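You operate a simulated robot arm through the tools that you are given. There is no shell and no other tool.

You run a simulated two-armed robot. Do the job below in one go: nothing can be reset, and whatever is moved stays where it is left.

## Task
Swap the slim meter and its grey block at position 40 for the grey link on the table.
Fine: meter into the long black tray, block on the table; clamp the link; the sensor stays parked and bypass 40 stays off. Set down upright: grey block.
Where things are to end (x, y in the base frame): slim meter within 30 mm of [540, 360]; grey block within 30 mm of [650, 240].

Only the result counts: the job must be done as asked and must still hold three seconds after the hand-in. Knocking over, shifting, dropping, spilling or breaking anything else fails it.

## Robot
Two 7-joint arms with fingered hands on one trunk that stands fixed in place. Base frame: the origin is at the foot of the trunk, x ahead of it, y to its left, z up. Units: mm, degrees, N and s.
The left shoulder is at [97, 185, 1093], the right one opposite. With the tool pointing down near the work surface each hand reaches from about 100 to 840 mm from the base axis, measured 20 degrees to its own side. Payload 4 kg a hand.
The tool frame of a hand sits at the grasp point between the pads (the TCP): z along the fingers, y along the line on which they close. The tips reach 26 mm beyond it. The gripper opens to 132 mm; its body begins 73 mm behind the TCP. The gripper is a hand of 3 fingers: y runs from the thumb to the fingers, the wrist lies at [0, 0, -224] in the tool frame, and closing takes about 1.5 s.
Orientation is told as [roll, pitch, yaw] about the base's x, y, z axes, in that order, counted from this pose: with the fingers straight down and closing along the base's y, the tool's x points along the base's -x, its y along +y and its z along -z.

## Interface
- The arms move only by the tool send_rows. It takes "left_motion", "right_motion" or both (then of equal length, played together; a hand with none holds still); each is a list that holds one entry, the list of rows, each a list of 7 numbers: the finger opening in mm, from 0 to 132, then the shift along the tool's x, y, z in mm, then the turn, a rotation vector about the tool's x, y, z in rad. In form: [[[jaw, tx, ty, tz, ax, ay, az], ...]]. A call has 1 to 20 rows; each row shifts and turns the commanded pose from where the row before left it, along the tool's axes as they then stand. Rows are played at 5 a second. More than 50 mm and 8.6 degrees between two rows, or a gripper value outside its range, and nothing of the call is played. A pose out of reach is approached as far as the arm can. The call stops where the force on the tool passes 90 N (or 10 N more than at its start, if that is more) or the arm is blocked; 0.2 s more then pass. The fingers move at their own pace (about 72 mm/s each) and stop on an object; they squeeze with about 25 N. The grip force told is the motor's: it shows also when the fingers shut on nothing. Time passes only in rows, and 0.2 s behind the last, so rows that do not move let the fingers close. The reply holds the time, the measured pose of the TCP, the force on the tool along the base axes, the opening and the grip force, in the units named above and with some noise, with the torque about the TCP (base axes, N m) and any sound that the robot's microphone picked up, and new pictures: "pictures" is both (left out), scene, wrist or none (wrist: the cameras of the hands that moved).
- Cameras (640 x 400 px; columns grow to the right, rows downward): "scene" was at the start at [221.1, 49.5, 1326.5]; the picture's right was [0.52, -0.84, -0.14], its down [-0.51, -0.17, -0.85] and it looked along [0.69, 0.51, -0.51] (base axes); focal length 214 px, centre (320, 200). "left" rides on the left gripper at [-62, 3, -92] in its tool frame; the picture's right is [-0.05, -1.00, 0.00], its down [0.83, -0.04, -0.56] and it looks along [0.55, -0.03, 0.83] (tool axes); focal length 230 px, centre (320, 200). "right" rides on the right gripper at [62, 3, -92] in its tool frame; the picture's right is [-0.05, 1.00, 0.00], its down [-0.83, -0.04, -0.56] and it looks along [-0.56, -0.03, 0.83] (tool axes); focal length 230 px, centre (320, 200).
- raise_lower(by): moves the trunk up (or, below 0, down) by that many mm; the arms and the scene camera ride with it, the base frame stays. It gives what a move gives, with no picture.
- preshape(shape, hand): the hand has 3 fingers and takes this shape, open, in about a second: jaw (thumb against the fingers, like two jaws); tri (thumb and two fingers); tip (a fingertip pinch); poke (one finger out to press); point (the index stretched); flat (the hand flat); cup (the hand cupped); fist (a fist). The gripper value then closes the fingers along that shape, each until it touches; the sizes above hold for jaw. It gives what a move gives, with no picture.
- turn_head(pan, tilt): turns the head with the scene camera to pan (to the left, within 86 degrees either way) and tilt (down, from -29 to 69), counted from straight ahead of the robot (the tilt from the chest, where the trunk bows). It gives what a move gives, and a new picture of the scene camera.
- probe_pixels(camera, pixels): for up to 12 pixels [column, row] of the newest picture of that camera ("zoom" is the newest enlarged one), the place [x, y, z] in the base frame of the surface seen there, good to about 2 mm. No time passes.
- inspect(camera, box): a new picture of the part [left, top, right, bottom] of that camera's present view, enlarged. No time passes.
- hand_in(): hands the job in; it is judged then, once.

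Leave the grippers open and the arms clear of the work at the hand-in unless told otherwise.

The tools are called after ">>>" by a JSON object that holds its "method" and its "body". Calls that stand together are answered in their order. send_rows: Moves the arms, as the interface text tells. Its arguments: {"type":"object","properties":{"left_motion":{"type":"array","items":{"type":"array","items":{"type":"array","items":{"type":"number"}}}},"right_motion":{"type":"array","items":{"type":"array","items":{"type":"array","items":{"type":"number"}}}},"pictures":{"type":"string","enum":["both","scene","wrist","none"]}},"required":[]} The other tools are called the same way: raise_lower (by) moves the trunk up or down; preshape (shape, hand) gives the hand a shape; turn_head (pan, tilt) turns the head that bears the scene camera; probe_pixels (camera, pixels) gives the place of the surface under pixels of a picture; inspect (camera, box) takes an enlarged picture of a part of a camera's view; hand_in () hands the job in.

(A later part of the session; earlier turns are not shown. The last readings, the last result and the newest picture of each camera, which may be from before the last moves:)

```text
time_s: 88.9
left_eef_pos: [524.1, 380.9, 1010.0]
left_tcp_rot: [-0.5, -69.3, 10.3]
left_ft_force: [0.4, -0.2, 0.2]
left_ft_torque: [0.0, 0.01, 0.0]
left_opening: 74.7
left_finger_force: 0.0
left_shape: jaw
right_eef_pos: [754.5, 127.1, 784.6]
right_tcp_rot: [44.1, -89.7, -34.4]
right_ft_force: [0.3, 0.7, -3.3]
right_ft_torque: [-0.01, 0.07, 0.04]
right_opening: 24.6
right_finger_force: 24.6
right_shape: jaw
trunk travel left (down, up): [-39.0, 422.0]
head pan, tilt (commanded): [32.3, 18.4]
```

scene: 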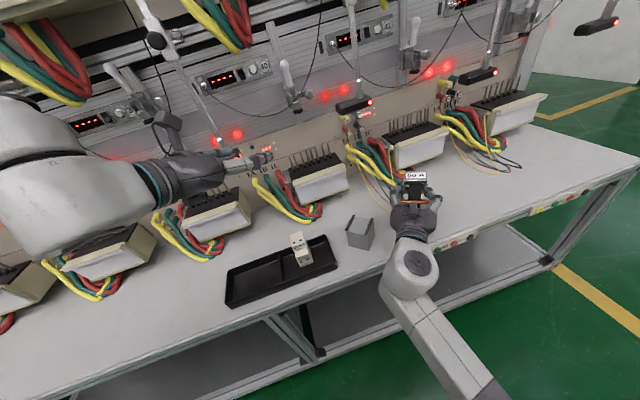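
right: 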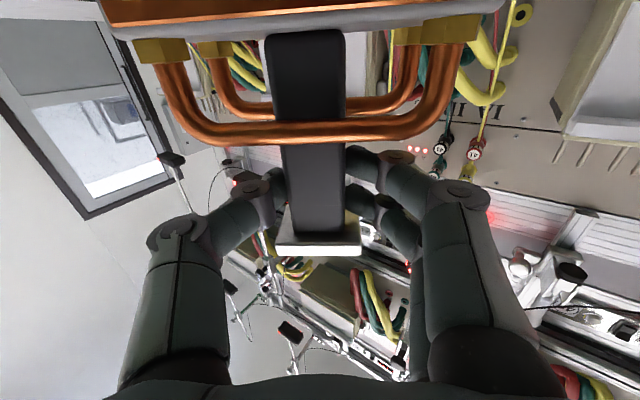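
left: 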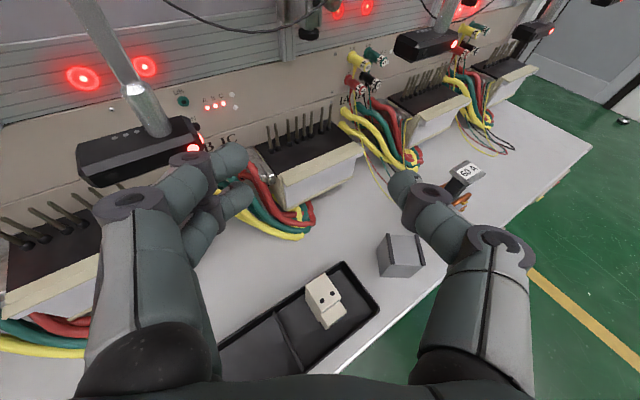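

>>> {"method": "send_rows", "body": {"right_motion": [[[10, 1, 0, 0, 0, 0, 0], [10, 0.7, 0, 0, 0, 0, 0], [10, 0, 0, 0, 0, 0, 0]]], "pictures": "none"}}

```text
time_s: 89.7
left_eef_pos: [524.7, 381.0, 1010.7]
left_tcp_rot: [-0.7, -69.4, 10.3]
left_ft_force: [-0.6, 0.6, 0.2]
left_ft_torque: [0.01, -0.05, -0.02]
left_opening: 75.1
left_finger_force: 0.1
left_shape: jaw
right_eef_pos: [754.1, 126.2, 784.2]
right_tcp_rot: [63.8, -89.7, -53.8]
right_ft_force: [1.3, -1.4, 0.4]
right_ft_torque: [0.01, -0.01, -0.04]
right_opening: 24.3
right_finger_force: 25.4
right_shape: jaw
trunk travel left (down, up): [-39.0, 422.0]
head pan, tilt (commanded): [32.3, 18.4]
```

Contact: the table carries the link's weight now. I open the right hand slowly.

>>> {"method": "send_rows", "body": {"right_motion": [[[28, 0, 0, 0, 0, 0, 0], [34, 0, 0, 0, 0, 0, 0], [42, 0, 0, 0, 0, 0, 0], [52, 0, 0, 0, 0, 0, 0], [64, 0, 0, 0, 0, 0, 0], [76, 0, 0, 0, 0, 0, 0], [80, 0, 0, 0, 0, 0, 0]]], "pictures": "wrist"}}

```text
time_s: 91.3
left_eef_pos: [524.9, 381.2, 1010.5]
left_tcp_rot: [-0.6, -69.4, 10.3]
left_ft_force: [-0.3, 0.2, -0.3]
left_ft_torque: [0.01, -0.03, 0.08]
left_opening: 74.8
left_finger_force: 0.1
left_shape: jaw
right_eef_pos: [754.1, 126.7, 784.1]
right_tcp_rot: [48.6, -89.8, -38.8]
right_ft_force: [0.8, -0.6, -0.6]
right_ft_torque: [0.01, -0.03, 0.01]
right_opening: 79.6
right_finger_force: 0.1
right_shape: jaw
trunk travel left (down, up): [-39.0, 422.0]
head pan, tilt (commanded): [32.3, 18.4]
```

right: 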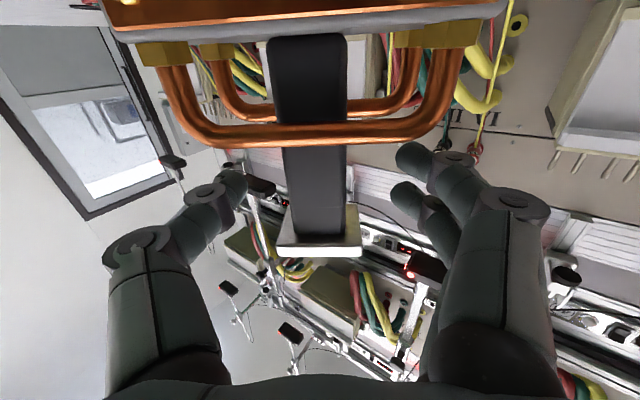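

The link stands freely. I pull the right hand straight back, then move it away to the right and up.

>>> {"method": "send_rows", "body": {"right_motion": [[[80, 0, 0, -20, 0, 0, 0], [80, 0, 0, -35, 0, 0, 0], [80, 0, 0, -40, 0, 0, 0], [80, 0, 0, -40, 0, 0, 0], [80, -20, -40, -10, 0, 0, 0], [80, -20, -42, 0, 0, 0, 0], [80, -20, -42, 0, 0, 0, 0], [80, -20, -42, 0, 0, 0, 0], [80, -20, -42, 0, 0, 0, 0], [80, -20, -42, 0, 0, 0, 0], [80, -20, -42, 0, 0, 0, 0]]], "pictures": "both"}}

>>> {"method": "inspect", "body": {"camera": "scene", "box": [340, 150, 460, 260]}}

```text
time_s: 93.7
left_eef_pos: [524.3, 380.5, 1011.1]
left_tcp_rot: [-0.5, -69.4, 10.3]
left_ft_force: [1.0, 0.8, 0.0]
left_ft_torque: [0.01, -0.02, 0.0]
left_opening: 74.8
left_finger_force: 0.0
left_shape: jaw
right_eef_pos: [663.4, -186.7, 922.2]
right_tcp_rot: [57.0, -89.7, -47.0]
right_ft_force: [0.3, -0.2, -0.2]
right_ft_torque: [0.0, -0.02, 0.02]
right_opening: 79.6
right_finger_force: 0.1
right_shape: jaw
trunk travel left (down, up): [-39.0, 422.0]
head pan, tilt (commanded): [32.3, 18.4]
```

scene: 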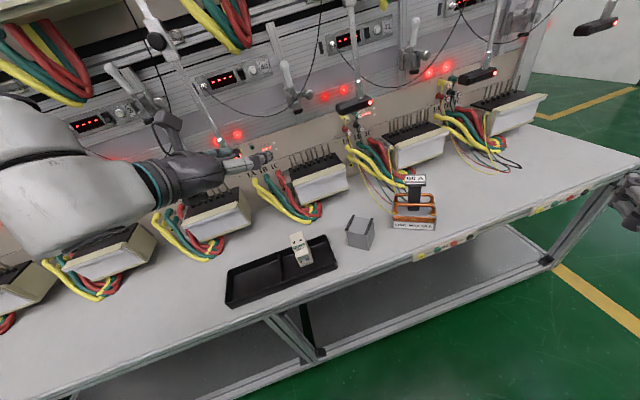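
right: 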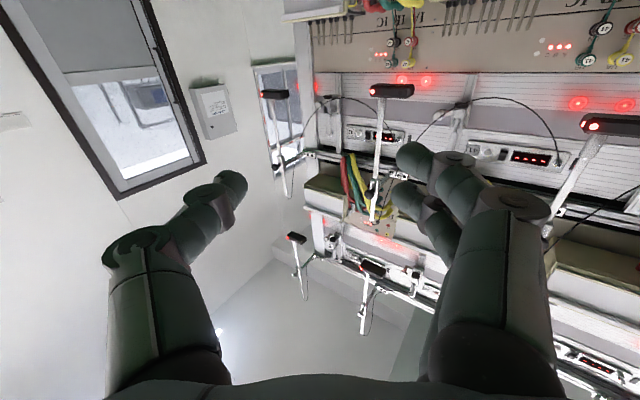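

```text
3.64 times, centred on (400, 205) of scene
```

zoom: 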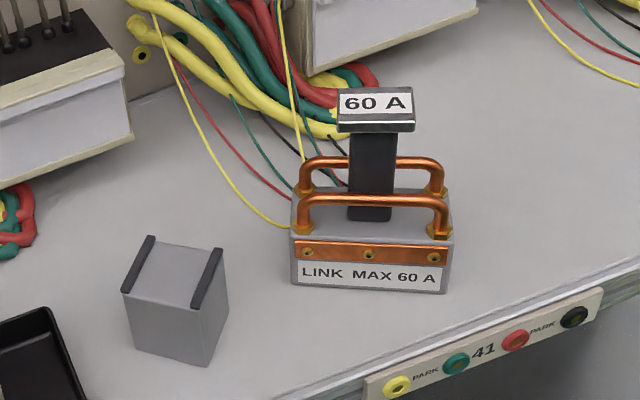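

>>> {"method": "probe_pixels", "body": {"camera": "zoom", "pixels": [[343, 92], [408, 91], [412, 119], [341, 121], [354, 150], [388, 150], [372, 150], [297, 282], [441, 290], [297, 205], [447, 215], [370, 103]]}}

```text
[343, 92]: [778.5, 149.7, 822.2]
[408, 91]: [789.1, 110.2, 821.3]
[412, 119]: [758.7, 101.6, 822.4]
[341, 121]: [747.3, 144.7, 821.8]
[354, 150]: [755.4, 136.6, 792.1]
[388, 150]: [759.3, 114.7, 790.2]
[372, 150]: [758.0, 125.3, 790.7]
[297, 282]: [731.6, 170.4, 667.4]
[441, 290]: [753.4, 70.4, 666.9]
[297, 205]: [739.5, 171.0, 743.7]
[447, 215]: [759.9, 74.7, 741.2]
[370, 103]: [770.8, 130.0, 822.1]
```

The link stands at ≈(768.5,127), heading ≈12.5°. Now the left hand: level it to horizontal, match the heading, and move in front of the link at z≈880.

>>> {"method": "send_rows", "body": {"left_motion": [[[80, 0, 0, 0, 0, -0.12, 0], [80, 0, 0, 0, 0, -0.12, 0], [80, 0, 0, 0, 0, -0.12, 0], [80, 0, 0, 0, -0.038, 0, 0], [80, 14.6, -33.4, 8.2, 0, 0, 0], [80, 14.6, -33.4, 8.2, 0, 0, 0], [80, 14.6, -33.4, 8.2, 0, 0, 0], [80, 14.6, -33.4, 8.2, 0, 0, 0], [80, 14.6, -33.4, 8.2, 0, 0, 0], [80, 14.6, -33.4, 8.2, 0, 0, 0], [80, 14.6, -33.4, 8.2, 0, 0, 0], [80, 14.6, -33.4, 8.2, 0, 0, 0], [80, 14.6, -33.4, 8.2, 0, 0, 0]]], "pictures": "both"}}

```text
time_s: 96.5
left_eef_pos: [658.7, 99.5, 895.2]
left_tcp_rot: [2.0, -76.3, 9.9]
left_ft_force: [0.3, -0.1, 0.9]
left_ft_torque: [0.0, 0.03, -0.01]
left_opening: 79.8
left_finger_force: 0.0
left_shape: jaw
left hand out of reach, approached as far as the arm can: row 1, 2, 3, 5, 6
right_eef_pos: [665.7, -187.8, 919.7]
right_tcp_rot: [31.3, -89.6, -21.3]
right_ft_force: [1.1, -0.3, -0.3]
right_ft_torque: [0.0, -0.03, 0.0]
right_opening: 79.7
right_finger_force: 0.1
right_shape: jaw
trunk travel left (down, up): [-39.0, 422.0]
head pan, tilt (commanded): [32.3, 18.4]
```

scene: 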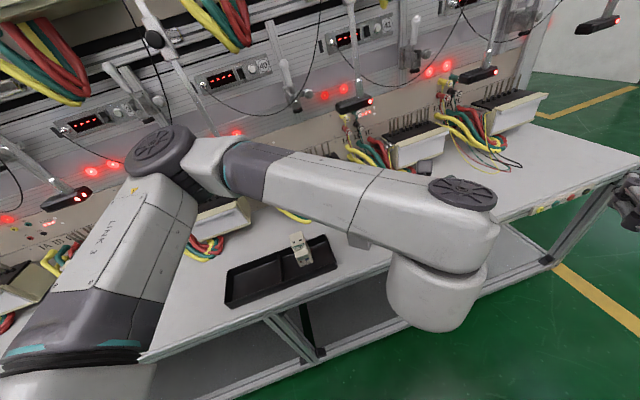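
left: 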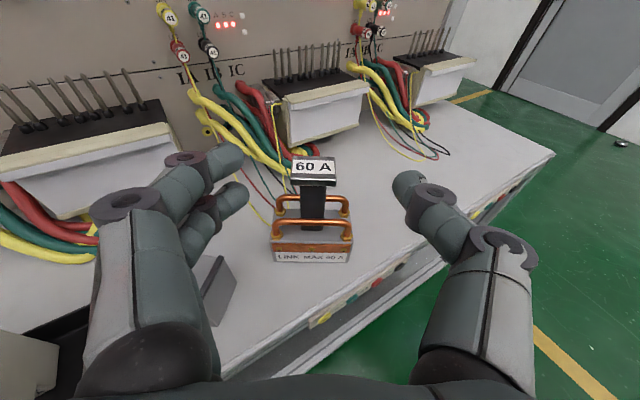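

The heading is fine (~12°) but the pitch is still 14° nose-down (limits earlier on the way). I level it now that the arm is extended.

>>> {"method": "send_rows", "body": {"left_motion": [[[80, 0, 0, 0, 0, -0.12, 0], [80, 0, 0, 0, 0, -0.119, 0], [80, 0, 0, 0, 0, 0, 0]]], "pictures": "wrist"}}

```text
time_s: 97.3
left_eef_pos: [655.3, 122.0, 911.2]
left_tcp_rot: [62.0, -89.5, -50.4]
left_ft_force: [-0.7, 0.2, 0.1]
left_ft_torque: [0.0, -0.03, 0.0]
left_opening: 79.7
left_finger_force: 0.0
left_shape: jaw
left hand out of reach, approached as far as the arm can: row 2
right_eef_pos: [664.9, -187.1, 921.1]
right_tcp_rot: [40.9, -89.7, -30.9]
right_ft_force: [0.4, 0.2, 0.2]
right_ft_torque: [0.0, -0.01, 0.01]
right_opening: 79.6
right_finger_force: 0.1
right_shape: jaw
trunk travel left (down, up): [-39.0, 422.0]
head pan, tilt (commanded): [32.3, 18.4]
```

left: 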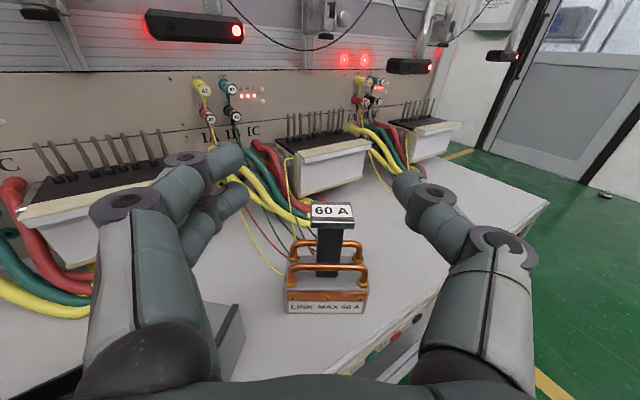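

At the limit for fully level here; a 10° nose-down pitch also fits the window on the post (±4 mm). I set pitch 10° and move to the pre-grasp pose.

>>> {"method": "send_rows", "body": {"left_motion": [[[80, 0, 0, 0, 0, 0.083, 0], [80, 0, 0, 0, 0, 0.083, 0], [80, 27.4, -4.7, 8.1, 0, 0, 0], [80, 27.4, -4.7, 8.1, 0, 0, 0], [80, 27.4, -4.7, 8.1, 0, 0, 0], [80, 0, 0, 0, 0, 0, 0]]], "pictures": "wrist"}}

```text
time_s: 98.7
left_eef_pos: [666.2, 119.0, 831.2]
left_tcp_rot: [2.6, -80.0, 9.0]
left_ft_force: [0.6, -0.3, -0.3]
left_ft_torque: [-0.01, 0.0, 0.03]
left_opening: 79.4
left_finger_force: 0.0
left_shape: jaw
left hand out of reach, approached as far as the arm can: row 5
right_eef_pos: [663.7, -187.1, 922.0]
right_tcp_rot: [52.4, -89.8, -42.5]
right_ft_force: [-0.4, -0.2, -0.5]
right_ft_torque: [-0.01, -0.01, 0.0]
right_opening: 79.6
right_finger_force: 0.0
right_shape: jaw
trunk travel left (down, up): [-39.0, 422.0]
head pan, tilt (commanded): [32.3, 18.4]
```

left: 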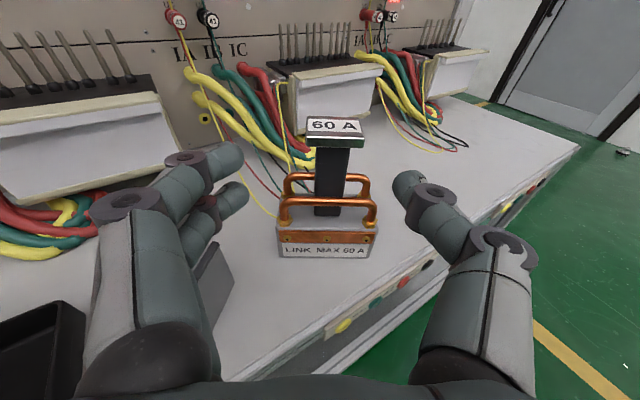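

Height limit again. I lower the trunk another 35 mm (hands ride down with it; nothing below them).

>>> {"method": "raise_lower", "body": {"by": -35}}

```text
time_s: 99.5
left_eef_pos: [664.3, 117.0, 801.8]
left_tcp_rot: [2.6, -80.7, 9.2]
left_ft_force: [-1.2, 0.7, -0.2]
left_ft_torque: [-0.03, 0.03, 0.01]
left_opening: 79.6
left_finger_force: 0.0
left_shape: jaw
right_eef_pos: [659.9, -186.6, 890.0]
right_tcp_rot: [105.0, -89.8, -95.1]
right_ft_force: [-0.5, -0.3, -0.4]
right_ft_torque: [-0.02, 0.01, -0.03]
right_opening: 79.8
right_finger_force: 0.0
right_shape: jaw
trunk travel left (down, up): [-4.0, 457.0]
head pan, tilt (commanded): [32.3, 18.4]
```

>>> {"method": "send_rows", "body": {"left_motion": [[[80, 3, -11.9, 5.8, 0, 0, 0], [80, 0, 0, 0, 0, 0, 0]]], "pictures": "wrist"}}

>>> {"method": "inspect", "body": {"camera": "left", "box": [240, 100, 400, 260]}}

>>> {"method": "probe_pixels", "body": {"camera": "zoom", "pixels": [[320, 60], [320, 100], [280, 55], [380, 55], [290, 200], [350, 200], [320, 250], [270, 300], [400, 300]]}}

```text
time_s: 100.1
left_eef_pos: [673.3, 110.4, 795.9]
left_tcp_rot: [2.6, -80.3, 9.0]
left_ft_force: [-0.1, -0.8, 0.3]
left_ft_torque: [0.01, 0.0, -0.01]
left_opening: 79.6
left_finger_force: 0.1
left_shape: jaw
left hand out of reach, approached as far as the arm can: row 1
right_eef_pos: [662.9, -185.9, 888.4]
right_tcp_rot: [61.9, -89.7, -51.8]
right_ft_force: [0.4, 0.8, 0.3]
right_ft_torque: [0.02, -0.02, 0.0]
right_opening: 79.6
right_finger_force: 0.1
right_shape: jaw
trunk travel left (down, up): [-4.0, 457.0]
head pan, tilt (commanded): [32.3, 18.4]
```

left: 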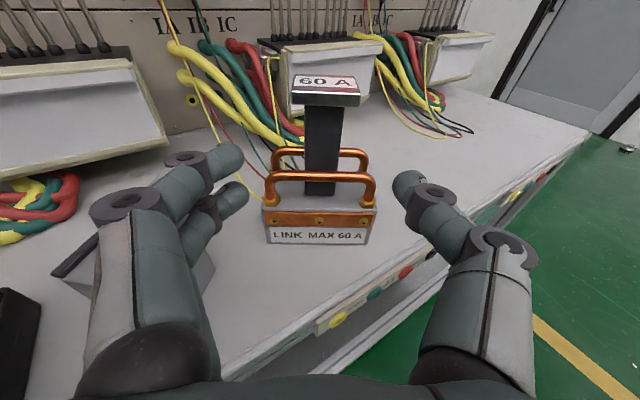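

```text
2.50 times, centred on (320, 180) of left
```

zoom: 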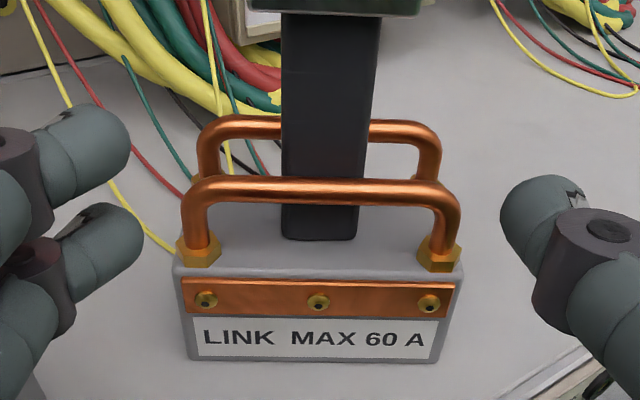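

```text
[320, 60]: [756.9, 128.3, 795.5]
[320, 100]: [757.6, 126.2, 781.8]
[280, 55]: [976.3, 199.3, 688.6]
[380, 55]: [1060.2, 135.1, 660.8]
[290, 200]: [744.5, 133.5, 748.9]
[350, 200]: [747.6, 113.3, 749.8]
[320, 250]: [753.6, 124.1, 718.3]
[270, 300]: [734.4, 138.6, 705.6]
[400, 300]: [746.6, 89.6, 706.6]
```

The link is square to the hand (bars level in the view). I go forward 55 mm along the tool axis and check.

>>> {"method": "send_rows", "body": {"left_motion": [[[70, -0.5, -1.2, 20, 0, 0, 0], [70, -0.5, -1.1, 20, 0, 0, 0], [70, 0, 0, 15, 0, 0, 0], [70, 0, 0, 0, 0, 0, 0]]], "pictures": "both"}}

>>> {"method": "inspect", "body": {"camera": "scene", "box": [360, 130, 480, 250]}}

```text
time_s: 101.1
left_eef_pos: [726.6, 118.9, 789.4]
left_tcp_rot: [2.7, -80.3, 8.9]
left_ft_force: [-0.4, 0.0, -0.7]
left_ft_torque: [0.0, 0.01, -0.02]
left_opening: 70.5
left_finger_force: 0.0
left_shape: jaw
right_eef_pos: [662.5, -186.1, 887.1]
right_tcp_rot: [57.4, -89.7, -47.4]
right_ft_force: [0.9, 0.5, -0.2]
right_ft_torque: [0.01, 0.02, -0.01]
right_opening: 79.6
right_finger_force: 0.0
right_shape: jaw
trunk travel left (down, up): [-4.0, 457.0]
head pan, tilt (commanded): [32.3, 18.4]
```

scene: 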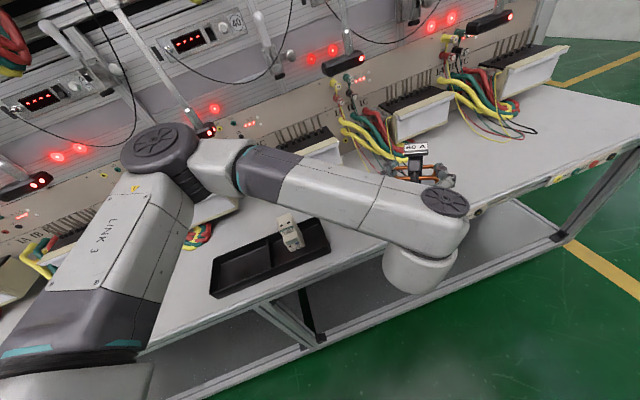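
left: 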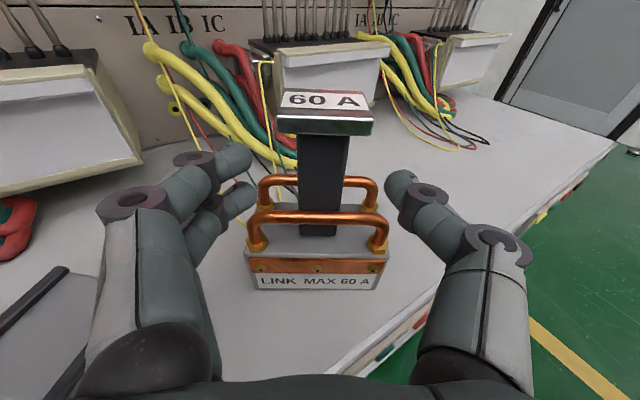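

```text
3.33 times, centred on (420, 190) of scene
```

zoom: 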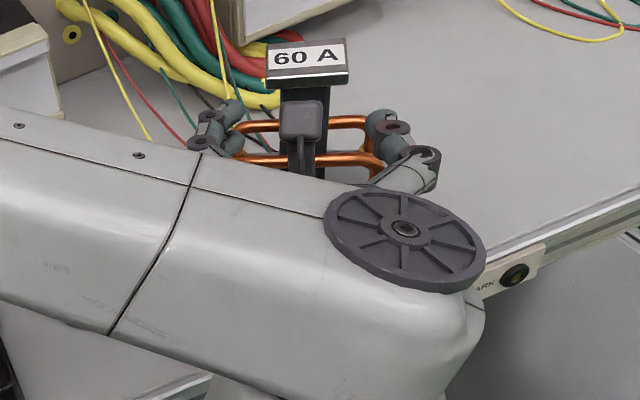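

Continue the last 28 mm, then close stepwise.

>>> {"method": "send_rows", "body": {"left_motion": [[[70, 0.8, 0.2, 14.3, 0, 0, 0], [70, 0.8, 0.1, 14.3, 0, 0, 0], [60, 0, 0, 0, 0, 0, 0], [50, 0, 0, 0, 0, 0, 0], [42, 0, 0, 0, 0, 0, 0], [36, 0, 0, 0, 0, 0, 0], [32, 0, 0, 0, 0, 0, 0]]], "pictures": "wrist"}}

```text
time_s: 102.7
left_eef_pos: [754.6, 128.2, 782.8]
left_tcp_rot: [2.6, -80.0, 9.0]
left_ft_force: [0.0, -0.1, 0.2]
left_ft_torque: [0.02, 0.0, -0.02]
left_opening: 33.0
left_finger_force: 0.1
left_shape: jaw
left hand out of reach, approached as far as the arm can: row 2
right_eef_pos: [662.4, -186.7, 887.4]
right_tcp_rot: [56.7, -89.7, -46.7]
right_ft_force: [0.0, -0.2, 0.8]
right_ft_torque: [-0.04, -0.01, 0.0]
right_opening: 79.6
right_finger_force: 0.0
right_shape: jaw
trunk travel left (down, up): [-4.0, 457.0]
head pan, tilt (commanded): [32.3, 18.4]
```

left: 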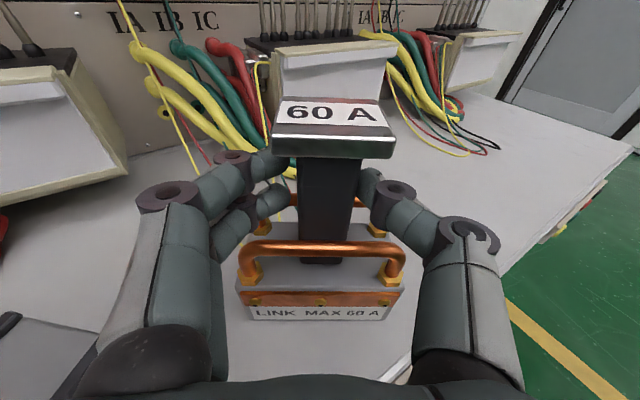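

>>> {"method": "send_rows", "body": {"left_motion": [[[28, 0, 0, 0, 0, 0, 0], [24, 0, 0, 0, 0, 0, 0], [20, 0, 0, 0, 0, 0, 0], [16, 0, 0, 0, 0, 0, 0], [12, 0, 0, 0, 0, 0, 0], [10, 0, 0, 0, 0, 0, 0]]], "pictures": "wrist"}}

>>> {"method": "inspect", "body": {"camera": "left", "box": [220, 80, 420, 340]}}

```text
time_s: 104.1
left_eef_pos: [755.4, 129.1, 785.0]
left_tcp_rot: [2.6, -80.0, 9.0]
left_ft_force: [1.2, -0.3, -0.1]
left_ft_torque: [0.02, -0.01, -0.02]
left_opening: 24.1
left_finger_force: 25.2
left_shape: jaw
right_eef_pos: [663.2, -185.4, 887.4]
right_tcp_rot: [55.5, -89.7, -45.5]
right_ft_force: [0.8, -0.8, 0.9]
right_ft_torque: [0.01, 0.02, 0.0]
right_opening: 79.7
right_finger_force: 0.0
right_shape: jaw
trunk travel left (down, up): [-4.0, 457.0]
head pan, tilt (commanded): [32.3, 18.4]
```

left: 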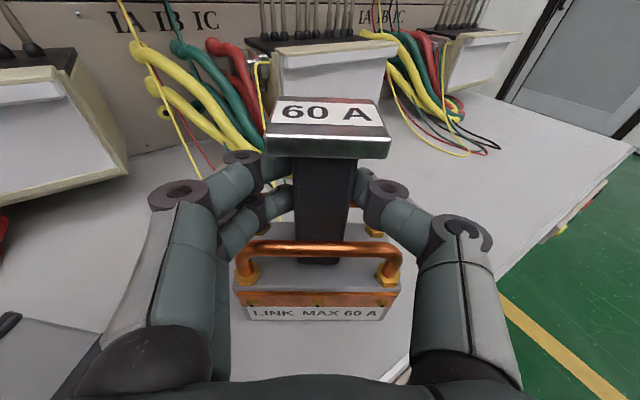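

```text
1.54 times, centred on (320, 210) of left
```

zoom: 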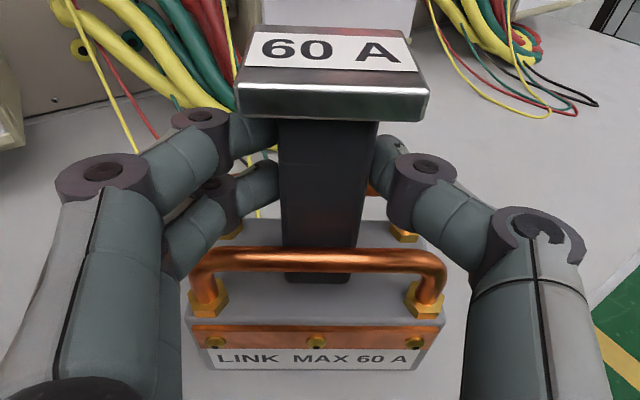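

Gripped at 24.1 mm, 25 N, link straight. I lift 20 mm and check.

>>> {"method": "send_rows", "body": {"left_motion": [[[10, -4.9, 0, -0.85, 0, 0, 0], [10, -7.4, 0, -1.26, 0, 0, 0], [10, -7.4, 0, -1.26, 0, 0, 0], [10, 0, 0, 0, 0, 0, 0]]], "pictures": "wrist"}}

```text
time_s: 105.1
left_eef_pos: [754.4, 128.9, 802.8]
left_tcp_rot: [2.9, -80.5, 8.9]
left_ft_force: [-0.4, 0.0, -4.5]
left_ft_torque: [-0.04, 0.08, 0.02]
left_opening: 24.2
left_finger_force: 25.3
left_shape: jaw
right_eef_pos: [663.7, -186.5, 886.7]
right_tcp_rot: [50.4, -89.7, -40.4]
right_ft_force: [-0.1, 0.1, -0.7]
right_ft_torque: [0.03, 0.02, 0.02]
right_opening: 79.8
right_finger_force: 0.0
right_shape: jaw
trunk travel left (down, up): [-4.0, 457.0]
head pan, tilt (commanded): [32.3, 18.4]
```

left: 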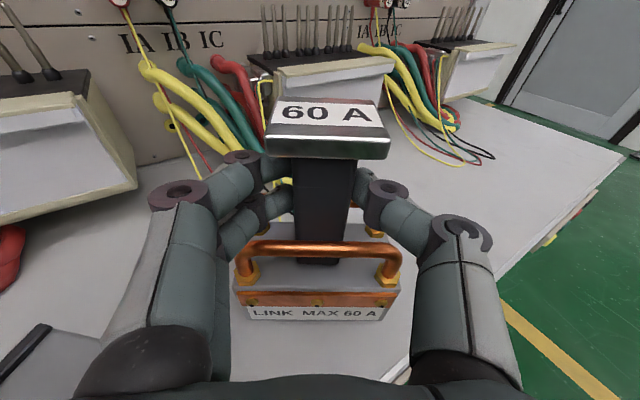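

Held securely (−4.5 N). I raise it to carrying height (link bottom ≈812), then swing left to in front of station 40, still at the same heading.

>>> {"method": "send_rows", "body": {"left_motion": [[[10, -26.2, 0, -4.5, 0, 0, 0], [10, -26.2, 0, -4.5, 0, 0, 0], [10, -26.2, 0, -4.5, 0, 0, 0], [10, -26.2, 0, -4.5, 0, 0, 0], [10, -26.2, 0, -4.5, 0, 0, 0], [10, 0.2, 31.7, -1.3, 0, 0, 0], [10, 0.2, 31.7, -1.3, 0, 0, 0], [10, 0.2, 31.7, -1.3, 0, 0, 0], [10, 0.2, 31.7, -1.3, 0, 0, 0], [10, 0.2, 31.7, -1.3, 0, 0, 0], [10, 0.2, 31.7, -1.3, 0, 0, 0], [10, 0.2, 31.7, -1.3, 0, 0, 0], [10, 0, 0, 0, 0, 0, 0]]], "pictures": "both"}}

```text
time_s: 107.9
left_eef_pos: [701.1, 341.7, 937.7]
left_tcp_rot: [3.0, -80.5, 8.7]
left_ft_force: [0.1, -0.3, -3.7]
left_ft_torque: [-0.03, 0.09, 0.01]
left_opening: 24.3
left_finger_force: 25.3
left_shape: jaw
right_eef_pos: [662.0, -186.5, 887.2]
right_tcp_rot: [54.6, -89.6, -44.6]
right_ft_force: [-0.3, 1.4, 0.7]
right_ft_torque: [0.0, 0.0, 0.0]
right_opening: 79.5
right_finger_force: 0.1
right_shape: jaw
trunk travel left (down, up): [-4.0, 457.0]
head pan, tilt (commanded): [32.3, 18.4]
```

scene: 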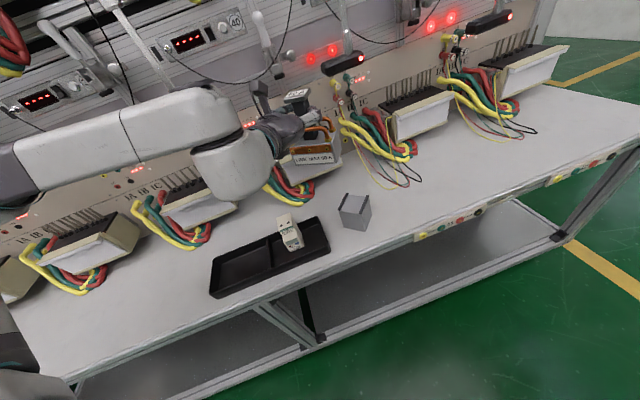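
left: 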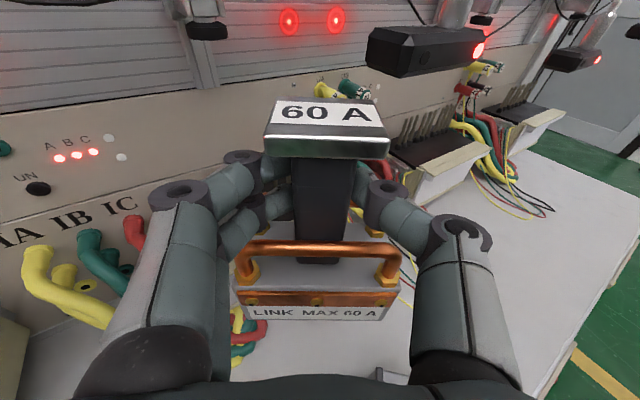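

Now I turn +34° about the vertical so the link is aligned with the bench.

>>> {"method": "send_rows", "body": {"left_motion": [[[10, 0, 0, 0, -0.147, 0, -0.0246], [10, 0, 0, 0, -0.147, 0, -0.0246], [10, 0, 0, 0, -0.147, 0, -0.0246], [10, 0, 0, 0, -0.147, 0, -0.0246], [10, 0, 0, 0, 0, 0, 0]]], "pictures": "both"}}

```text
time_s: 109.1
left_eef_pos: [700.9, 342.7, 938.7]
left_tcp_rot: [2.3, -80.7, 43.8]
left_ft_force: [0.2, 0.0, -4.2]
left_ft_torque: [-0.04, 0.0, 0.02]
left_opening: 24.2
left_finger_force: 24.4
left_shape: jaw
right_eef_pos: [662.7, -185.9, 887.8]
right_tcp_rot: [51.2, -89.7, -41.2]
right_ft_force: [-0.3, -0.7, 0.3]
right_ft_torque: [0.03, -0.04, -0.02]
right_opening: 79.5
right_finger_force: 0.0
right_shape: jaw
trunk travel left (down, up): [-4.0, 457.0]
head pan, tilt (commanded): [32.3, 18.4]
```

scene: 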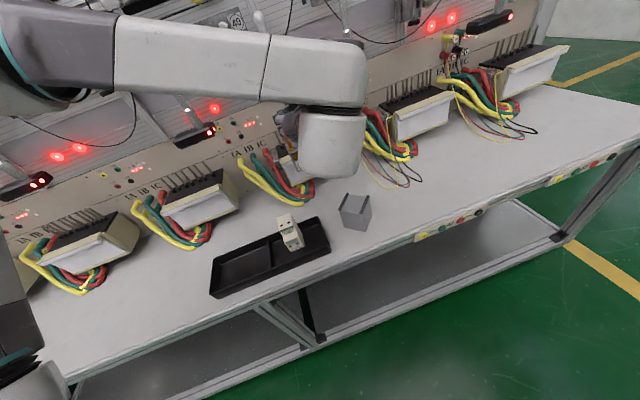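
left: 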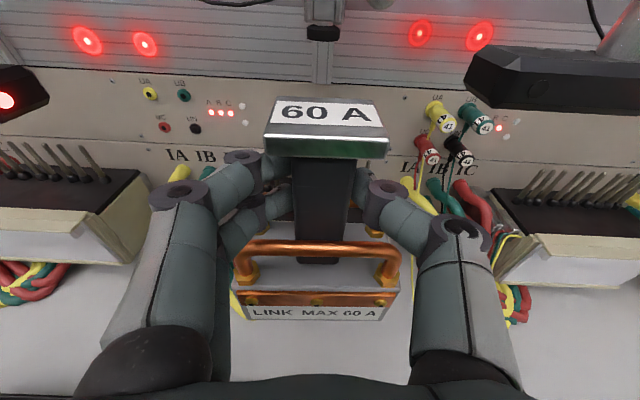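

Well aligned: the clamp foot at (322,33) is straight behind the plate. I measure plate and foot in this view.

>>> {"method": "inspect", "body": {"camera": "left", "box": [240, 0, 420, 180]}}

>>> {"method": "probe_pixels", "body": {"camera": "left", "pixels": [[279, 100], [372, 102], [386, 138], [268, 134], [268, 150], [386, 155], [322, 33], [322, 39], [308, 33], [337, 34], [300, 180], [340, 180]]}}

>>> {"method": "probe_pixels", "body": {"camera": "left", "pixels": [[250, 315], [385, 317], [240, 300], [395, 305], [318, 312], [318, 255], [322, 22], [322, 28], [350, 110], [300, 110], [320, 38], [325, 40]]}}

```text
2.22 times, centred on (330, 90) of left
```

zoom: 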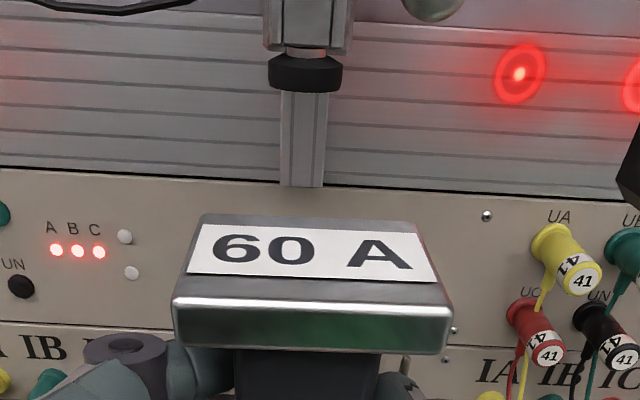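

```text
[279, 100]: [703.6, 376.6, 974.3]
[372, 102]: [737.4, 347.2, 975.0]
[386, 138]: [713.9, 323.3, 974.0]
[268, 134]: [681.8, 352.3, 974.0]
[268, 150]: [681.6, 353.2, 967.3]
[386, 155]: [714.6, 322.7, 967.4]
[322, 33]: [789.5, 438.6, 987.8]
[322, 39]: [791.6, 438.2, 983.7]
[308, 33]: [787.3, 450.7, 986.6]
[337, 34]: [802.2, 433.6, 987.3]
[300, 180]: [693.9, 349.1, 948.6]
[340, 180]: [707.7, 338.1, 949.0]
```

```text
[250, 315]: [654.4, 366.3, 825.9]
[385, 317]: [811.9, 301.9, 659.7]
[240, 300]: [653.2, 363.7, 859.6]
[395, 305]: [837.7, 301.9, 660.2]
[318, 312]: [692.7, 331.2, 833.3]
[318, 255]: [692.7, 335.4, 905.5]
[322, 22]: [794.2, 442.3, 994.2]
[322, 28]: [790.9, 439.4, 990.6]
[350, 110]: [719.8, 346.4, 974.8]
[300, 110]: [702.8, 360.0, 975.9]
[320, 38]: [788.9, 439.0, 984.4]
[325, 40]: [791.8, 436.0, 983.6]
```

>>> {"method": "probe_pixels", "body": {"camera": "left", "pixels": [[244, 298], [393, 300], [262, 298], [380, 300], [260, 246], [380, 250], [252, 308], [382, 311], [275, 128], [380, 130], [283, 102], [368, 104]]}}

```text
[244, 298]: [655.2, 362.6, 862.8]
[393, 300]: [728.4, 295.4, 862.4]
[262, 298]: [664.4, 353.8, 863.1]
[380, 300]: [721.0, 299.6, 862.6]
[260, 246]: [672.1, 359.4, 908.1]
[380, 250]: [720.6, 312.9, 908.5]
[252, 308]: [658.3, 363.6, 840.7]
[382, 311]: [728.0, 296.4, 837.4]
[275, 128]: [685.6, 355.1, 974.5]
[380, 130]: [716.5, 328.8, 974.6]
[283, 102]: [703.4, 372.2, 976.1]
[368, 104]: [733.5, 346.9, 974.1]
```

Link heading ≈46.5° vs bench ≈45.8°, lateral offset ~3 mm to the right of the foot's centre (t 260.5), top at ≈975 vs foot bottom ≈983. I shift 3.5 mm left and slide in 100 mm toward the bench.

>>> {"method": "send_rows", "body": {"left_motion": [[[10, -4.13, 1, 24.65, 0, 0, 0], [10, -4.13, 1, 24.65, 0, 0, 0], [10, -4.13, 1, 24.65, 0, 0, 0], [10, -4.13, 0.5, 24.65, 0, 0, 0], [10, 0, 0, 0, 0, 0, 0]]], "pictures": "both"}}

>>> {"method": "inspect", "body": {"camera": "left", "box": [220, 0, 420, 180]}}

```text
time_s: 110.3
left_eef_pos: [764.6, 417.4, 939.8]
left_tcp_rot: [2.7, -80.7, 43.3]
left_ft_force: [-1.0, -0.6, -3.6]
left_ft_torque: [-0.03, 0.07, 0.0]
left_opening: 24.1
left_finger_force: 24.7
left_shape: jaw
right_eef_pos: [662.7, -186.0, 886.4]
right_tcp_rot: [53.4, -89.7, -43.5]
right_ft_force: [0.4, -0.2, -0.5]
right_ft_torque: [-0.03, 0.02, 0.01]
right_opening: 79.7
right_finger_force: 0.0
right_shape: jaw
trunk travel left (down, up): [-4.0, 457.0]
head pan, tilt (commanded): [32.3, 18.4]
```

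scene: 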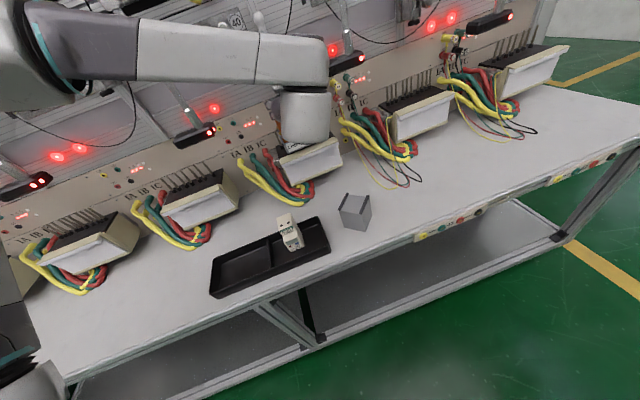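
left: 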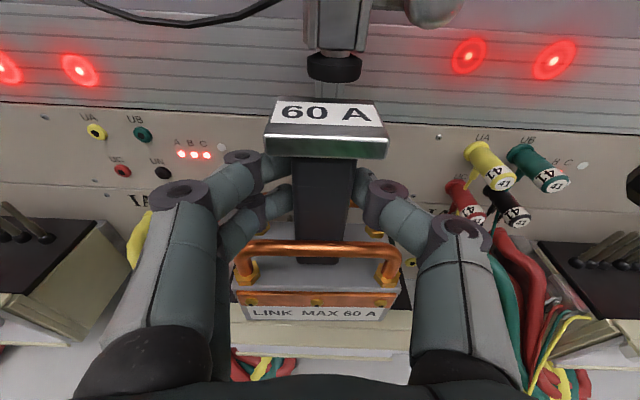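

```text
2.22 times, centred on (320, 90) of left
```

zoom: 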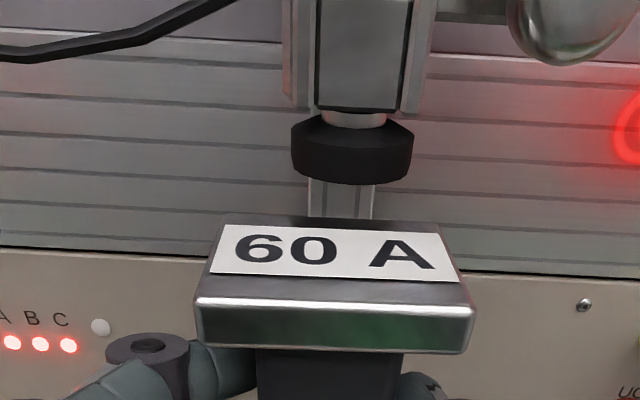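

I'm now ~3.5 mm left of the foot centre; I correct that, and go on to where the link's back face reaches the pins.

>>> {"method": "send_rows", "body": {"left_motion": [[[10, -0.9, -2, 5.5, 0, 0, 0], [10, -0.9, -1.5, 5.5, 0, 0, 0], [10, 0, 0, 0, 0, 0, 0]]], "pictures": "wrist"}}

>>> {"method": "probe_pixels", "body": {"camera": "left", "pixels": [[277, 103], [374, 105], [384, 138], [270, 134], [325, 110], [335, 65], [335, 74], [318, 68], [352, 70], [340, 78], [240, 300], [395, 302]]}}

```text
time_s: 111.1
left_eef_pos: [773.3, 423.1, 938.7]
left_tcp_rot: [2.7, -80.7, 43.4]
left_ft_force: [-0.3, 0.0, -2.9]
left_ft_torque: [-0.04, 0.06, 0.01]
left_opening: 24.0
left_finger_force: 25.2
left_shape: jaw
right_eef_pos: [662.5, -187.5, 886.7]
right_tcp_rot: [51.4, -89.7, -41.4]
right_ft_force: [0.4, 0.9, 0.9]
right_ft_torque: [-0.01, 0.0, 0.04]
right_opening: 79.4
right_finger_force: 0.1
right_shape: jaw
trunk travel left (down, up): [-4.0, 457.0]
head pan, tilt (commanded): [32.3, 18.4]
```

left: 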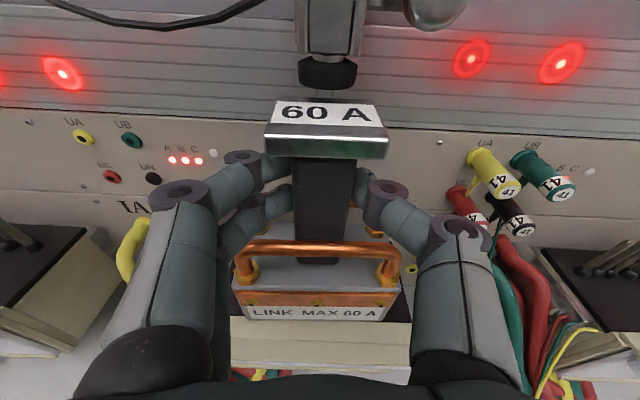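

```text
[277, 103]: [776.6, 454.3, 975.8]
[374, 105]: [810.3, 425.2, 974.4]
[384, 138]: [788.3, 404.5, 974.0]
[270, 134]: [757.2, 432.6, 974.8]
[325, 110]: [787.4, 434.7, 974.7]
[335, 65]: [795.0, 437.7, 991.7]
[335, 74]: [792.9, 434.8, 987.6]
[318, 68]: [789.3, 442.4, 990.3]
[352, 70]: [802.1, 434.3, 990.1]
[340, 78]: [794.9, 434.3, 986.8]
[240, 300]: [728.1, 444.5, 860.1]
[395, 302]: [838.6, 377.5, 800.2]
```

Aligned: plate centre t≈261, s≈854; foot t≈261. Now I creep in with 5 mm steps and watch the force for any pin contact.

>>> {"method": "send_rows", "body": {"left_motion": [[[10, -0.8, 0, 4.93, 0, 0, 0], [10, -0.8, 0, 4.93, 0, 0, 0], [10, 0, 0, 0, 0, 0, 0]]], "pictures": "wrist"}}

```text
time_s: 111.9
left_eef_pos: [782.4, 429.8, 939.0]
left_tcp_rot: [2.6, -80.6, 43.3]
left_ft_force: [-1.5, 0.6, -3.5]
left_ft_torque: [-0.05, 0.06, -0.01]
left_opening: 24.0
left_finger_force: 24.6
left_shape: jaw
right_eef_pos: [662.6, -186.5, 887.3]
right_tcp_rot: [50.7, -89.8, -40.8]
right_ft_force: [0.5, -1.2, 0.5]
right_ft_torque: [0.02, 0.0, 0.01]
right_opening: 79.7
right_finger_force: 0.0
right_shape: jaw
trunk travel left (down, up): [-4.0, 457.0]
head pan, tilt (commanded): [32.3, 18.4]
```

left: 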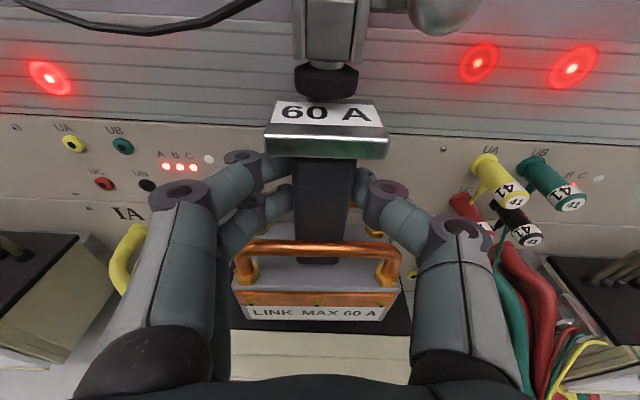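

No resistance from the pins. Continue in.

>>> {"method": "send_rows", "body": {"left_motion": [[[10, -0.8, -0.5, 4.93, 0, 0, 0], [10, -0.8, -0.5, 4.93, 0, 0, 0], [10, -0.8, -0.5, 4.93, 0, 0, 0], [10, 0, 0, 0, 0, 0, 0]]], "pictures": "wrist"}}

>>> {"method": "inspect", "body": {"camera": "left", "box": [220, 40, 420, 180]}}

>>> {"method": "probe_pixels", "body": {"camera": "left", "pixels": [[277, 108], [374, 108], [384, 138], [270, 134], [325, 110], [326, 80], [326, 90], [300, 85], [355, 85], [326, 97], [240, 300], [394, 296]]}}

```text
time_s: 112.9
left_eef_pos: [795.0, 438.9, 938.7]
left_tcp_rot: [2.8, -80.6, 43.1]
left_ft_force: [0.1, 0.5, -3.5]
left_ft_torque: [-0.04, 0.07, 0.02]
left_opening: 23.9
left_finger_force: 25.2
left_shape: jaw
right_eef_pos: [662.5, -186.7, 886.9]
right_tcp_rot: [50.9, -89.7, -41.1]
right_ft_force: [0.9, 0.5, -0.6]
right_ft_torque: [-0.03, 0.01, 0.03]
right_opening: 79.5
right_finger_force: 0.0
right_shape: jaw
trunk travel left (down, up): [-4.0, 457.0]
head pan, tilt (commanded): [32.3, 18.4]
```

left: 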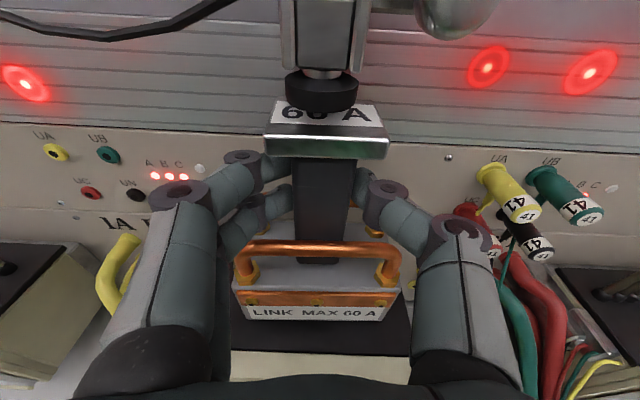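

```text
2.86 times, centred on (320, 110) of left
```

zoom: 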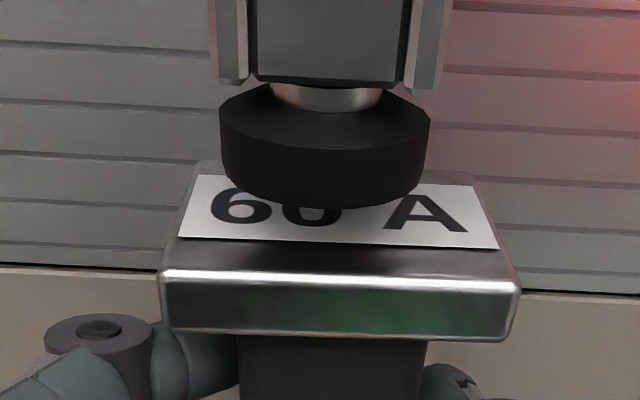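

```text
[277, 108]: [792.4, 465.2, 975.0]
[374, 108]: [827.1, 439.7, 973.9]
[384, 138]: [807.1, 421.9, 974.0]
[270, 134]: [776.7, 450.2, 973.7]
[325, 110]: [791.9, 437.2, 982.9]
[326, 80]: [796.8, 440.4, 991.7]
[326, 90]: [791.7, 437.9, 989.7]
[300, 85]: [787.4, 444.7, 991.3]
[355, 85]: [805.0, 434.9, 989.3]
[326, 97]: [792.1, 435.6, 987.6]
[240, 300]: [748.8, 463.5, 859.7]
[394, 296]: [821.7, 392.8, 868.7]
```

The plate is under the foot within ~2 mm. I lower it: 9 mm first, then creep to contact.

>>> {"method": "send_rows", "body": {"left_motion": [[[10, 2.96, 0.8, 0.5, 0, 0, 0], [10, 2.96, 0.7, 0.5, 0, 0, 0], [10, 2.96, 0, 0.5, 0, 0, 0], [10, 0, 0, 0, 0, 0, 0]]], "pictures": "none"}}

```text
time_s: 113.9
left_eef_pos: [793.3, 440.1, 929.9]
left_tcp_rot: [2.6, -80.6, 43.4]
left_ft_force: [-0.1, -0.7, -3.8]
left_ft_torque: [-0.01, 0.05, -0.01]
left_opening: 24.2
left_finger_force: 24.8
left_shape: jaw
right_eef_pos: [663.7, -185.4, 888.1]
right_tcp_rot: [51.0, -89.7, -41.0]
right_ft_force: [0.8, 1.1, -0.2]
right_ft_torque: [0.0, -0.02, 0.02]
right_opening: 79.7
right_finger_force: 0.1
right_shape: jaw
trunk travel left (down, up): [-4.0, 457.0]
head pan, tilt (commanded): [32.3, 18.4]
```

>>> {"method": "send_rows", "body": {"left_motion": [[[10, 0.99, 0, 0.17, 0, 0, 0], [10, 0.99, 0, 0.17, 0, 0, 0], [10, 0.99, 0, 0.17, 0, 0, 0], [10, 0, 0, 0, 0, 0, 0]]], "pictures": "none"}}

```text
time_s: 114.9
left_eef_pos: [793.8, 440.3, 926.6]
left_tcp_rot: [2.7, -80.7, 43.1]
left_ft_force: [0.2, 0.3, -4.1]
left_ft_torque: [-0.03, 0.02, 0.01]
left_opening: 24.0
left_finger_force: 25.3
left_shape: jaw
right_eef_pos: [662.3, -186.1, 886.8]
right_tcp_rot: [50.5, -89.7, -40.5]
right_ft_force: [0.1, -0.3, 0.4]
right_ft_torque: [0.01, -0.01, 0.03]
right_opening: 79.5
right_finger_force: 0.0
right_shape: jaw
trunk travel left (down, up): [-4.0, 457.0]
head pan, tilt (commanded): [32.3, 18.4]
```

>>> {"method": "send_rows", "body": {"left_motion": [[[10, 0.99, 0, 0.17, 0, 0, 0], [10, 0.99, 0, 0.17, 0, 0, 0], [10, 0, 0, 0, 0, 0, 0]]], "pictures": "none"}}

```text
time_s: 115.7
left_eef_pos: [794.5, 440.5, 925.0]
left_tcp_rot: [2.4, -80.8, 43.4]
left_ft_force: [-0.4, 0.8, -3.1]
left_ft_torque: [-0.04, 0.06, -0.01]
left_opening: 23.9
left_finger_force: 24.7
left_shape: jaw
right_eef_pos: [663.9, -186.3, 886.5]
right_tcp_rot: [52.2, -89.7, -42.4]
right_ft_force: [0.4, -0.3, 0.2]
right_ft_torque: [0.0, -0.01, -0.02]
right_opening: 79.5
right_finger_force: 0.1
right_shape: jaw
trunk travel left (down, up): [-4.0, 457.0]
head pan, tilt (commanded): [32.3, 18.4]
```

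>>> {"method": "send_rows", "body": {"left_motion": [[[10, 0.79, 0, 0.13, 0, 0, 0], [10, 0.79, 0, 0.13, 0, 0, 0], [10, 0, 0, 0, 0, 0, 0]]], "pictures": "wrist"}}

```text
time_s: 116.5
left_eef_pos: [794.8, 439.2, 924.3]
left_tcp_rot: [2.2, -80.8, 43.6]
left_ft_force: [2.0, 1.3, 4.3]
left_ft_torque: [0.07, -0.05, -0.03]
left_opening: 24.1
left_finger_force: 25.5
left_shape: jaw
right_eef_pos: [662.7, -186.4, 887.9]
right_tcp_rot: [62.0, -89.8, -52.0]
right_ft_force: [0.4, 0.1, 0.3]
right_ft_torque: [0.03, 0.03, 0.02]
right_opening: 79.8
right_finger_force: 0.0
right_shape: jaw
trunk travel left (down, up): [-4.0, 457.0]
head pan, tilt (commanded): [32.3, 18.4]
```

left: 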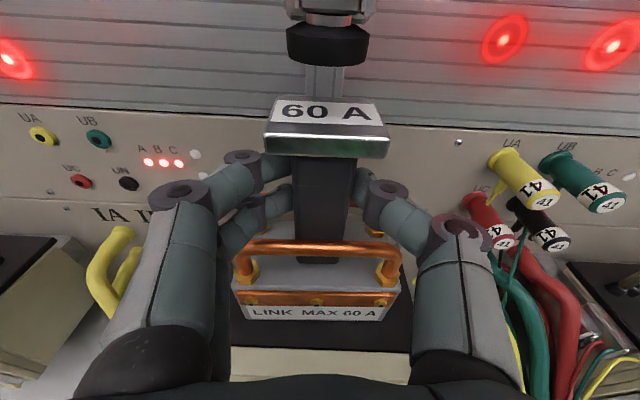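

Contact on the base (+4 N). I measure the seated position before releasing.

>>> {"method": "probe_pixels", "body": {"camera": "left", "pixels": [[280, 101], [371, 103], [384, 136], [270, 132], [325, 110], [328, 40], [328, 50], [328, 60], [292, 42], [366, 45], [244, 300], [393, 300]]}}

>>> {"method": "inspect", "body": {"camera": "left", "box": [220, 180, 420, 340]}}

```text
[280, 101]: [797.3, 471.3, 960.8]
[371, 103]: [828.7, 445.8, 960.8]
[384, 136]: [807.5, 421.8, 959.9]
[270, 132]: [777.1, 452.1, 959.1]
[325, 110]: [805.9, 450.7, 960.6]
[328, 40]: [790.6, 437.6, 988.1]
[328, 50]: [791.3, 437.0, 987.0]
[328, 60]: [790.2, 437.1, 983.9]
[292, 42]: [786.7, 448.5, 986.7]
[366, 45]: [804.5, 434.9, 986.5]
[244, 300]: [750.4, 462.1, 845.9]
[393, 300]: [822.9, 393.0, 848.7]
```

```text
2.50 times, centred on (320, 260) of left
```

zoom: 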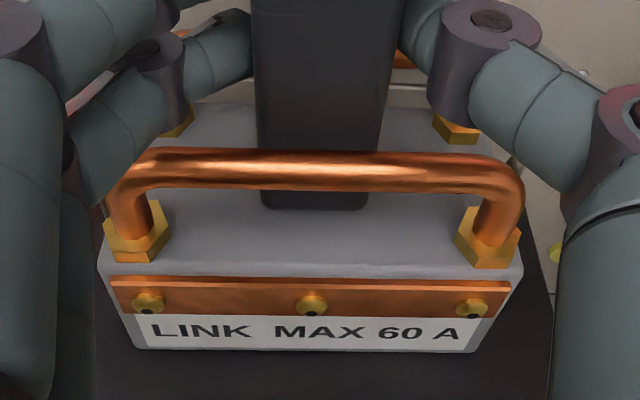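

Seated: plate centre ≈(803,448), top z≈960.5, just as the old stack. I open slowly.

>>> {"method": "send_rows", "body": {"left_motion": [[[28, 0, 0, 0, 0, 0, 0], [34, 0, 0, 0, 0, 0, 0], [42, 0, 0, 0, 0, 0, 0], [52, 0, 0, 0, 0, 0, 0], [62, 0, 0, 0, 0, 0, 0], [70, 0, 0, 0, 0, 0, 0], [72, 0, 0, 0, 0, 0, 0]]], "pictures": "wrist"}}

```text
time_s: 118.1
left_eef_pos: [794.0, 440.2, 922.1]
left_tcp_rot: [2.6, -80.7, 43.5]
left_ft_force: [-0.2, -0.1, 0.4]
left_ft_torque: [0.0, -0.01, -0.01]
left_opening: 71.1
left_finger_force: 0.0
left_shape: jaw
right_eef_pos: [662.3, -186.4, 886.6]
right_tcp_rot: [55.9, -89.7, -45.9]
right_ft_force: [-0.9, -0.9, -0.9]
right_ft_torque: [0.0, -0.02, 0.0]
right_opening: 79.8
right_finger_force: 0.0
right_shape: jaw
trunk travel left (down, up): [-4.0, 457.0]
head pan, tilt (commanded): [32.3, 18.4]
```

left: 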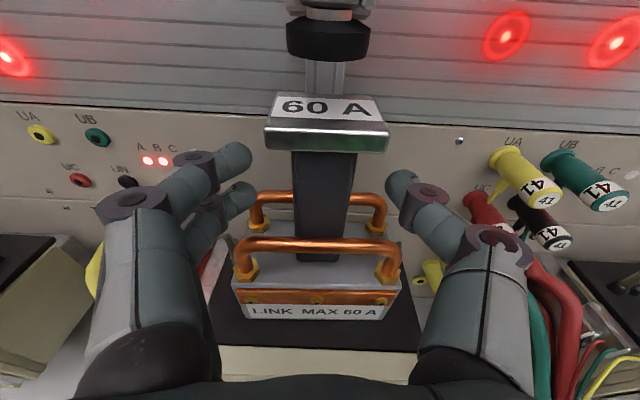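

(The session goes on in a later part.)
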